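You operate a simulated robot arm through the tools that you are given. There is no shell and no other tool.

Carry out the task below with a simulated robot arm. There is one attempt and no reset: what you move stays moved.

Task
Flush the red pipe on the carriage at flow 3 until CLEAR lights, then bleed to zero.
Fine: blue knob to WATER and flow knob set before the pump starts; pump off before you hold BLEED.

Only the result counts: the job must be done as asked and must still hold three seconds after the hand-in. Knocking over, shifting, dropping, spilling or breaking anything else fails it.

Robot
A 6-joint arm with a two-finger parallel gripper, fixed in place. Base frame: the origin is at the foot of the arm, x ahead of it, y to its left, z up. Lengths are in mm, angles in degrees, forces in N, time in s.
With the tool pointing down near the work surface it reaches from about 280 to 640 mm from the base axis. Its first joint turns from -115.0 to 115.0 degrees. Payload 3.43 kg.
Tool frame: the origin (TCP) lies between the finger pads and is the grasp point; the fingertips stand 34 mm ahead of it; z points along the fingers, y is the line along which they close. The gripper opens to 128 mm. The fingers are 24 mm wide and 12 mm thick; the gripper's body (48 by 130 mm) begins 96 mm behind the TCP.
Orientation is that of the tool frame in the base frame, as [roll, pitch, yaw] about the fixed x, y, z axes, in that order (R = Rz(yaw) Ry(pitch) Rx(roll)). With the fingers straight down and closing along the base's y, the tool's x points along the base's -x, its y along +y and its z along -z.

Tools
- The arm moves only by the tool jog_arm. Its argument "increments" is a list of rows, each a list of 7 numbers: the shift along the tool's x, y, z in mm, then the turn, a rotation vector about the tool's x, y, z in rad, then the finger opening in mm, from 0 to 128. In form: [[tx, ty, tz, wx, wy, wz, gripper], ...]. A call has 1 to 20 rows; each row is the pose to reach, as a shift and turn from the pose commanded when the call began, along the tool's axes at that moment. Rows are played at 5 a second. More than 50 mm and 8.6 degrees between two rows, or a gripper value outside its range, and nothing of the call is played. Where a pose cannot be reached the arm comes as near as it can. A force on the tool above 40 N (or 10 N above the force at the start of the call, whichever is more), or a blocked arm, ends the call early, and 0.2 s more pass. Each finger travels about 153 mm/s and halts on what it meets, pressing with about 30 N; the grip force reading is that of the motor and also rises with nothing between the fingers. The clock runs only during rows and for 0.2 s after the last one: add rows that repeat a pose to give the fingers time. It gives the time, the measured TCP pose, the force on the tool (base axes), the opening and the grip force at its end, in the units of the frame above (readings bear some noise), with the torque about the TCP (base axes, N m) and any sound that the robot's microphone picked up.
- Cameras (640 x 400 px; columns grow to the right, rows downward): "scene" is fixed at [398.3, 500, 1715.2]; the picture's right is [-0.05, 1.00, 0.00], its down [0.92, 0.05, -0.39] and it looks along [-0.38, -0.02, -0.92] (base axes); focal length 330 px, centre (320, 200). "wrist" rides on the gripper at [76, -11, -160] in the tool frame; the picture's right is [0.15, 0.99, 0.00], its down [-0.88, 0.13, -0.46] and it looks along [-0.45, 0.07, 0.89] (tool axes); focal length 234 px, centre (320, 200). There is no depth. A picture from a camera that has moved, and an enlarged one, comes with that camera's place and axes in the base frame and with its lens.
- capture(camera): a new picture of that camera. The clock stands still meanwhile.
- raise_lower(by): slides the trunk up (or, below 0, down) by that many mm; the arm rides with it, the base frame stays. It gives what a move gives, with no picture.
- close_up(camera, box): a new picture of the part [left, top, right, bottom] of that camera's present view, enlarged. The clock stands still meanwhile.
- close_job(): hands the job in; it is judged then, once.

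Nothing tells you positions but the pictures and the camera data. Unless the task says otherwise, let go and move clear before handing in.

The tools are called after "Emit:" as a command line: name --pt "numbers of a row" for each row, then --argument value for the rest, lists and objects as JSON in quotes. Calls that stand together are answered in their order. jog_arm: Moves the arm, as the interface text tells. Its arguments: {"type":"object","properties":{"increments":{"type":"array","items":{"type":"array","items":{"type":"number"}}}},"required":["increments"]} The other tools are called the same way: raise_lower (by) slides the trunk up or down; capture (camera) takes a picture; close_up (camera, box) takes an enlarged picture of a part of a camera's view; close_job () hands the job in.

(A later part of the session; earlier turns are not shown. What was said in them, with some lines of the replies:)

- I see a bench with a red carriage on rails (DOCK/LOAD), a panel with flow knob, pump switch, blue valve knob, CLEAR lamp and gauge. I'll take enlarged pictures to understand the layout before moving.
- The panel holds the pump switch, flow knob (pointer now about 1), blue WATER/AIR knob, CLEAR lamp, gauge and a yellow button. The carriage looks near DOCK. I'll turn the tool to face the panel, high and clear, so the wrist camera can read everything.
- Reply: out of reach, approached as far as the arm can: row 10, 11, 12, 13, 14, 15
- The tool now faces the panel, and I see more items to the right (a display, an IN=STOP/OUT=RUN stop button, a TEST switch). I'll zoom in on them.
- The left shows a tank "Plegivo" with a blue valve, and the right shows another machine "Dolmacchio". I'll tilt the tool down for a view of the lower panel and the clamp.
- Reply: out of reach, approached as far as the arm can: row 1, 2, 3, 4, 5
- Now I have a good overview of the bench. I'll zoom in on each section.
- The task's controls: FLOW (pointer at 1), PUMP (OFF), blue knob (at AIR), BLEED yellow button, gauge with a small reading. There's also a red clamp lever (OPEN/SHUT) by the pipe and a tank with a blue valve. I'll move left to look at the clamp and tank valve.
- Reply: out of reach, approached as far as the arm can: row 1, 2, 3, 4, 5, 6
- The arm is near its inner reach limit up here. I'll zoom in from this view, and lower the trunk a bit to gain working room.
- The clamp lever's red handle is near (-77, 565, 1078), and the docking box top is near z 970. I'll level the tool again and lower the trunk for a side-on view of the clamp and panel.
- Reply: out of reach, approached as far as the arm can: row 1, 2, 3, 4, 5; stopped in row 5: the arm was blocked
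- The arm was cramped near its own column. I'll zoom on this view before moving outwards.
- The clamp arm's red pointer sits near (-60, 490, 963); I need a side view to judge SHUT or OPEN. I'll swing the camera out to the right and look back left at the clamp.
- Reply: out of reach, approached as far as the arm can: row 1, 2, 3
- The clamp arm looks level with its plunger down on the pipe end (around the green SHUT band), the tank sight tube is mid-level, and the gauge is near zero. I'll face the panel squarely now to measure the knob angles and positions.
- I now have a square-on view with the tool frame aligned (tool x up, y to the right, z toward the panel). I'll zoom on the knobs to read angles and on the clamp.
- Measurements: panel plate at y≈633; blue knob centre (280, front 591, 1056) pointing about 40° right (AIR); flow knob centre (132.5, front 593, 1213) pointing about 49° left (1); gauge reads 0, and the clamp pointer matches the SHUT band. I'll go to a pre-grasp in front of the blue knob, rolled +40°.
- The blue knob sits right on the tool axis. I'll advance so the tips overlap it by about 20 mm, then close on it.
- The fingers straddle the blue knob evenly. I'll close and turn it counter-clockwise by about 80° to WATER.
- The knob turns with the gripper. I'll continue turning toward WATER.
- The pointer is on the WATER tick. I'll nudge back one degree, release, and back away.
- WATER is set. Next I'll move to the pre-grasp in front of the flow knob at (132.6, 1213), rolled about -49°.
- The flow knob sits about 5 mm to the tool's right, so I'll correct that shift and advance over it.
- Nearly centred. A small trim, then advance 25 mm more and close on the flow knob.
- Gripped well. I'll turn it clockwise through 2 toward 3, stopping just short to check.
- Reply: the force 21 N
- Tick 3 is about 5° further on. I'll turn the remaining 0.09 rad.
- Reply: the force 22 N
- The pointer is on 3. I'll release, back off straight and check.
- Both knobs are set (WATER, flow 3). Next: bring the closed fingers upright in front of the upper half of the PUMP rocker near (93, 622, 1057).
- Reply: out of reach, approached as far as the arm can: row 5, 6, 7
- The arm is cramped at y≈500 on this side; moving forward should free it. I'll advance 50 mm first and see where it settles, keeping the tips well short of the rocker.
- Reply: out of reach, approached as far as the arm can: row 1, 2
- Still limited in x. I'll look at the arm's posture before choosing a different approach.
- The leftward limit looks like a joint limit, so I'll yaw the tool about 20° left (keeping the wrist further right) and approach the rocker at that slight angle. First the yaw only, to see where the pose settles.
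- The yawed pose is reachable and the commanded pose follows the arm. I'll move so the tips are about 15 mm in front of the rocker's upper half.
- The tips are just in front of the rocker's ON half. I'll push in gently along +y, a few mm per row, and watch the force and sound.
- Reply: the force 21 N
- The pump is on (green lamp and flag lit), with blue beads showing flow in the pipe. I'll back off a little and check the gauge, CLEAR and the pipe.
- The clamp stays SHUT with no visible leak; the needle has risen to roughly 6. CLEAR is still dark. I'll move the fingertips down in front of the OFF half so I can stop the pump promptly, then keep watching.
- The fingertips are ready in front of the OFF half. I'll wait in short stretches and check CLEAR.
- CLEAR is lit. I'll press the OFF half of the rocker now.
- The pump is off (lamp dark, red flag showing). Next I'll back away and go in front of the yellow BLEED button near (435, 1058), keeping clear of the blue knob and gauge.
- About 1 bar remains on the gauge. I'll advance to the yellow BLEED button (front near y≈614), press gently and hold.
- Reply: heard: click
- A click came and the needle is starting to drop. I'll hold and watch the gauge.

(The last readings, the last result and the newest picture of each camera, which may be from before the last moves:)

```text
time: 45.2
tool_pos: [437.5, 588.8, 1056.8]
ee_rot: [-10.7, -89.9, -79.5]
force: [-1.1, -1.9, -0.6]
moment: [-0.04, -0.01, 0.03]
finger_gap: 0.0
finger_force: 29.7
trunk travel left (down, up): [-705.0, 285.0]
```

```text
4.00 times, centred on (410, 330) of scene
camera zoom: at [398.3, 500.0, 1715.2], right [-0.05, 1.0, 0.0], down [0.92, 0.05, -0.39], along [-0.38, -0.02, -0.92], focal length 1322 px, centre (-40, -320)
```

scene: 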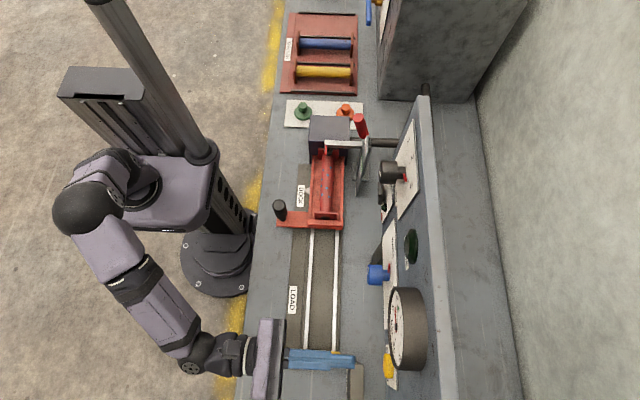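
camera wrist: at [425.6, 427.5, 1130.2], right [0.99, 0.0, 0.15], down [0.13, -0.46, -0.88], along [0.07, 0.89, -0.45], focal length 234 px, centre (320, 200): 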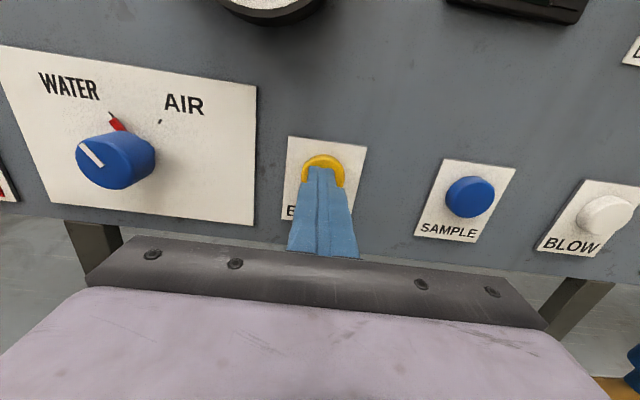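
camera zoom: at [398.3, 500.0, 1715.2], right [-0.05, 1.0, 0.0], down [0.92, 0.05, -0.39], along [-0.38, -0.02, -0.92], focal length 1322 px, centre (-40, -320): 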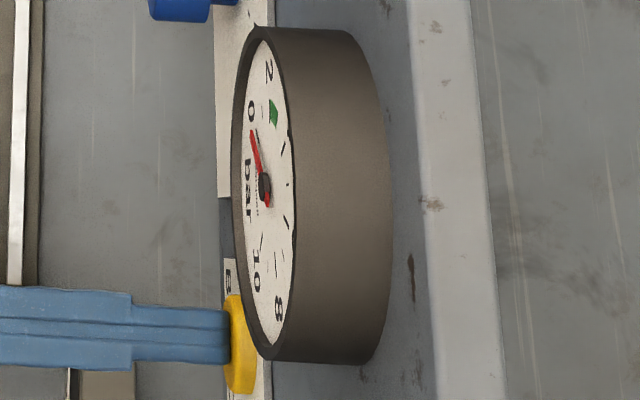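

The needle has fallen near 0. I'll keep holding a few more seconds to be sure.

Emit:
jog_arm --pt "0 0 0 0 0 0 0" --pt "0 0 0 0 0 0 0" --pt "0 0 0 0 0 0 0" --pt "0 0 0 0 0 0 0" --pt "0 0 0 0 0 0 0" --pt "0 0 0 0 0 0 0" --pt "0 0 0 0 0 0 0" --pt "0 0 0 0 0 0 0" --pt "0 0 0 0 0 0 0" --pt "0 0 0 0 0 0 0" --pt "0 0 0 0 0 0 0" --pt "0 0 0 0 0 0 0" --pt "0 0 0 0 0 0 0" --pt "0 0 0 0 0 0 0" --pt "0 0 0 0 0 0 0"

Emit:
close_up --camera "scene" --box '[380, 280, 440, 380]'

```text
time: 48.4
tool_pos: [436.3, 587.0, 1055.1]
ee_rot: [-11.1, -89.9, -79.2]
force: [-0.9, -1.3, 0.1]
moment: [-0.03, 0.01, -0.01]
finger_gap: 0.0
finger_force: 29.8
trunk travel left (down, up): [-705.0, 285.0]
```

```text
4.00 times, centred on (410, 330) of scene
camera zoom: at [398.3, 500.0, 1715.2], right [-0.05, 1.0, 0.0], down [0.92, 0.05, -0.39], along [-0.38, -0.02, -0.92], focal length 1322 px, centre (-40, -320)
```

zoom: 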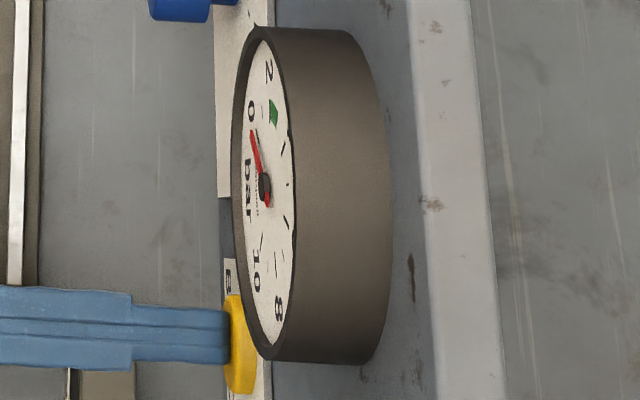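

The needle is steady at zero. I'll release BLEED, back off, and take a frontal look at the gauge and panel.

Emit:
jog_arm --pt "0 0 -20 0 0 0 0" --pt "0 0 -50 0 0 0 0" --pt "0 0 -90 0 0 0 0" --pt "0 -30 -120 0 0 0 0" --pt "20 -70 -140 0 0 0 0" --pt "40 -110 -145 0 0 0 0" --pt "60 -150 -145 0 0 0 0" --pt "80 -190 -145 0 0 0 0"

Emit:
capture --camera "wrist"

Emit:
capture --camera "scene"

```text
time: 50.2
tool_pos: [244.7, 440.9, 1136.7]
ee_rot: [4.2, -89.9, -94.4]
force: [-0.1, 0.4, -0.1]
moment: [0.02, 0.0, -0.03]
finger_gap: 0.0
finger_force: 30.0
trunk travel left (down, up): [-705.0, 285.0]
```

```text
taken
camera wrist: at [233.1, 281.2, 1210.0], right [0.99, 0.0, 0.15], down [0.13, -0.45, -0.88], along [0.07, 0.89, -0.45], focal length 234 px, centre (320, 200)
```

wrist: 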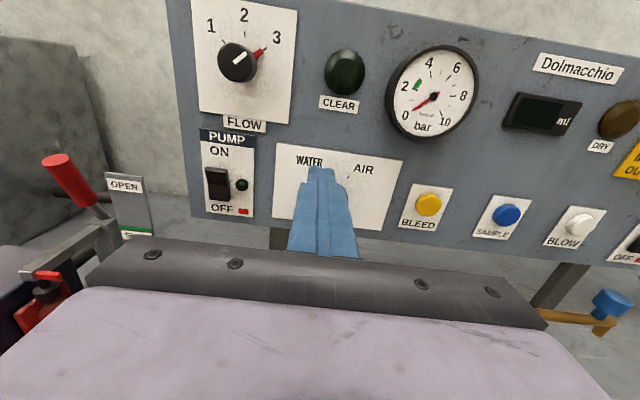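

```text
taken
```

scene: 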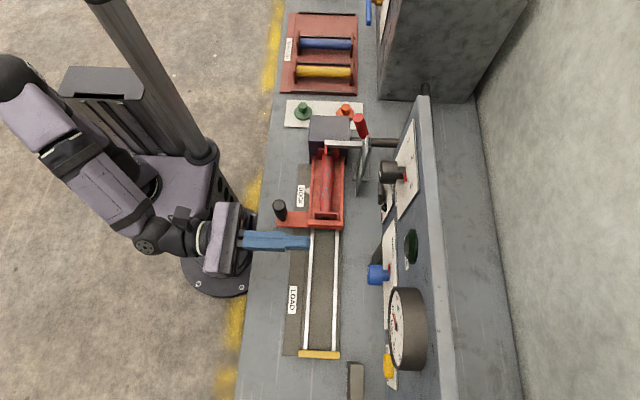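

Emit:
close_up --camera "wrist" --box '[370, 30, 500, 150]'

Emit:
close_up --camera "wrist" --box '[180, 0, 380, 230]'

Emit:
close_up --camera "scene" --box '[260, 90, 420, 250]'

Emit:
close_up --camera "wrist" --box '[400, 30, 640, 290]'

```text
3.33 times, centred on (435, 90) of wrist
camera zoom: at [233.1, 281.2, 1210.0], right [0.99, 0.0, 0.15], down [0.13, -0.45, -0.88], along [0.07, 0.89, -0.45], focal length 781 px, centre (-63, 567)
```

zoom: 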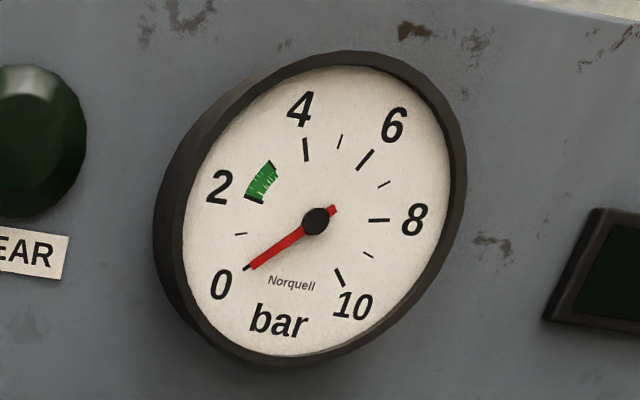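

```text
1.74 times, centred on (280, 115) of wrist
camera zoom: at [233.1, 281.2, 1210.0], right [0.99, 0.0, 0.15], down [0.13, -0.45, -0.88], along [0.07, 0.89, -0.45], focal length 407 px, centre (390, 348)
```

zoom: 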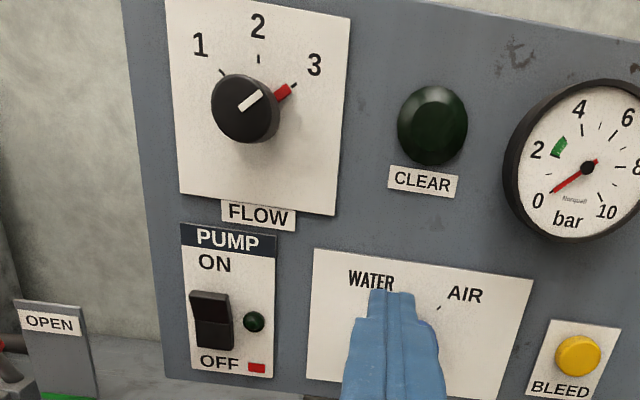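

```text
2.50 times, centred on (340, 170) of scene
camera zoom: at [398.3, 500.0, 1715.2], right [-0.05, 1.0, 0.0], down [0.92, 0.05, -0.39], along [-0.38, -0.02, -0.92], focal length 826 px, centre (270, 275)
```

zoom: 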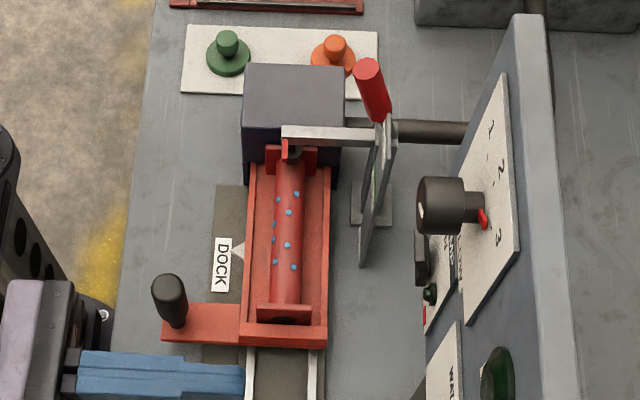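

```text
1.54 times, centred on (520, 160) of wrist
camera zoom: at [233.1, 281.2, 1210.0], right [0.99, 0.0, 0.15], down [0.13, -0.45, -0.88], along [0.07, 0.89, -0.45], focal length 360 px, centre (12, 262)
```

zoom: 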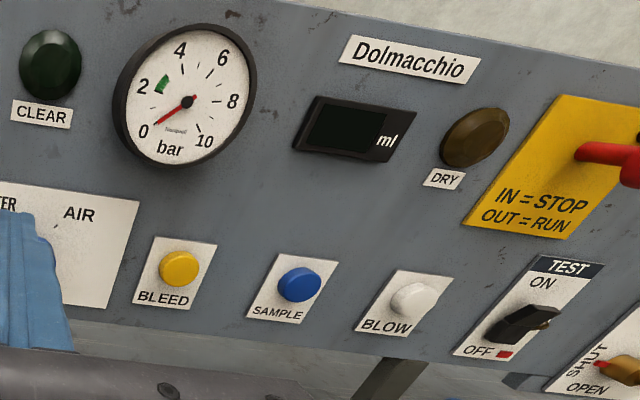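

The gauge reads 0, BLEED is out, the pump is OFF, flow is at 3 and the blue knob at WATER. CLEAR lit during the flush, nothing else moved, and the arm is clear, so I'm handing the job in.

Emit:
close_job

```text
The job is handed in.
```

I flushed the red pipe on the carriage at flow 3 until CLEAR lit, then bled it to zero and handed the job in. The hand-in was accepted, but I saw no verdict.

- **Set-up:** I turned the blue knob to WATER and the flow knob from 1 to 3 before starting the pump. The carriage was already at DOCK and the clamp already at SHUT.
- **Flush:** I switched the pump on. CLEAR lit within about 3 seconds of running, and I saw no leak at the clamp or pipe. I then switched the pump off.
- **Bleed:** With the pump off, about 1 bar was left on the gauge. I held BLEED for about 5 seconds until the needle sat at 0, and it still read 0 after I released the button.

CLEAR went dark once the pump stopped, and blue beads remained visible on the pipe. I took those as water left by the flush. I left the knobs at WATER and flow 3. I touched nothing but the two knobs, the pump switch and BLEED. The arm is clear of the bench controls.
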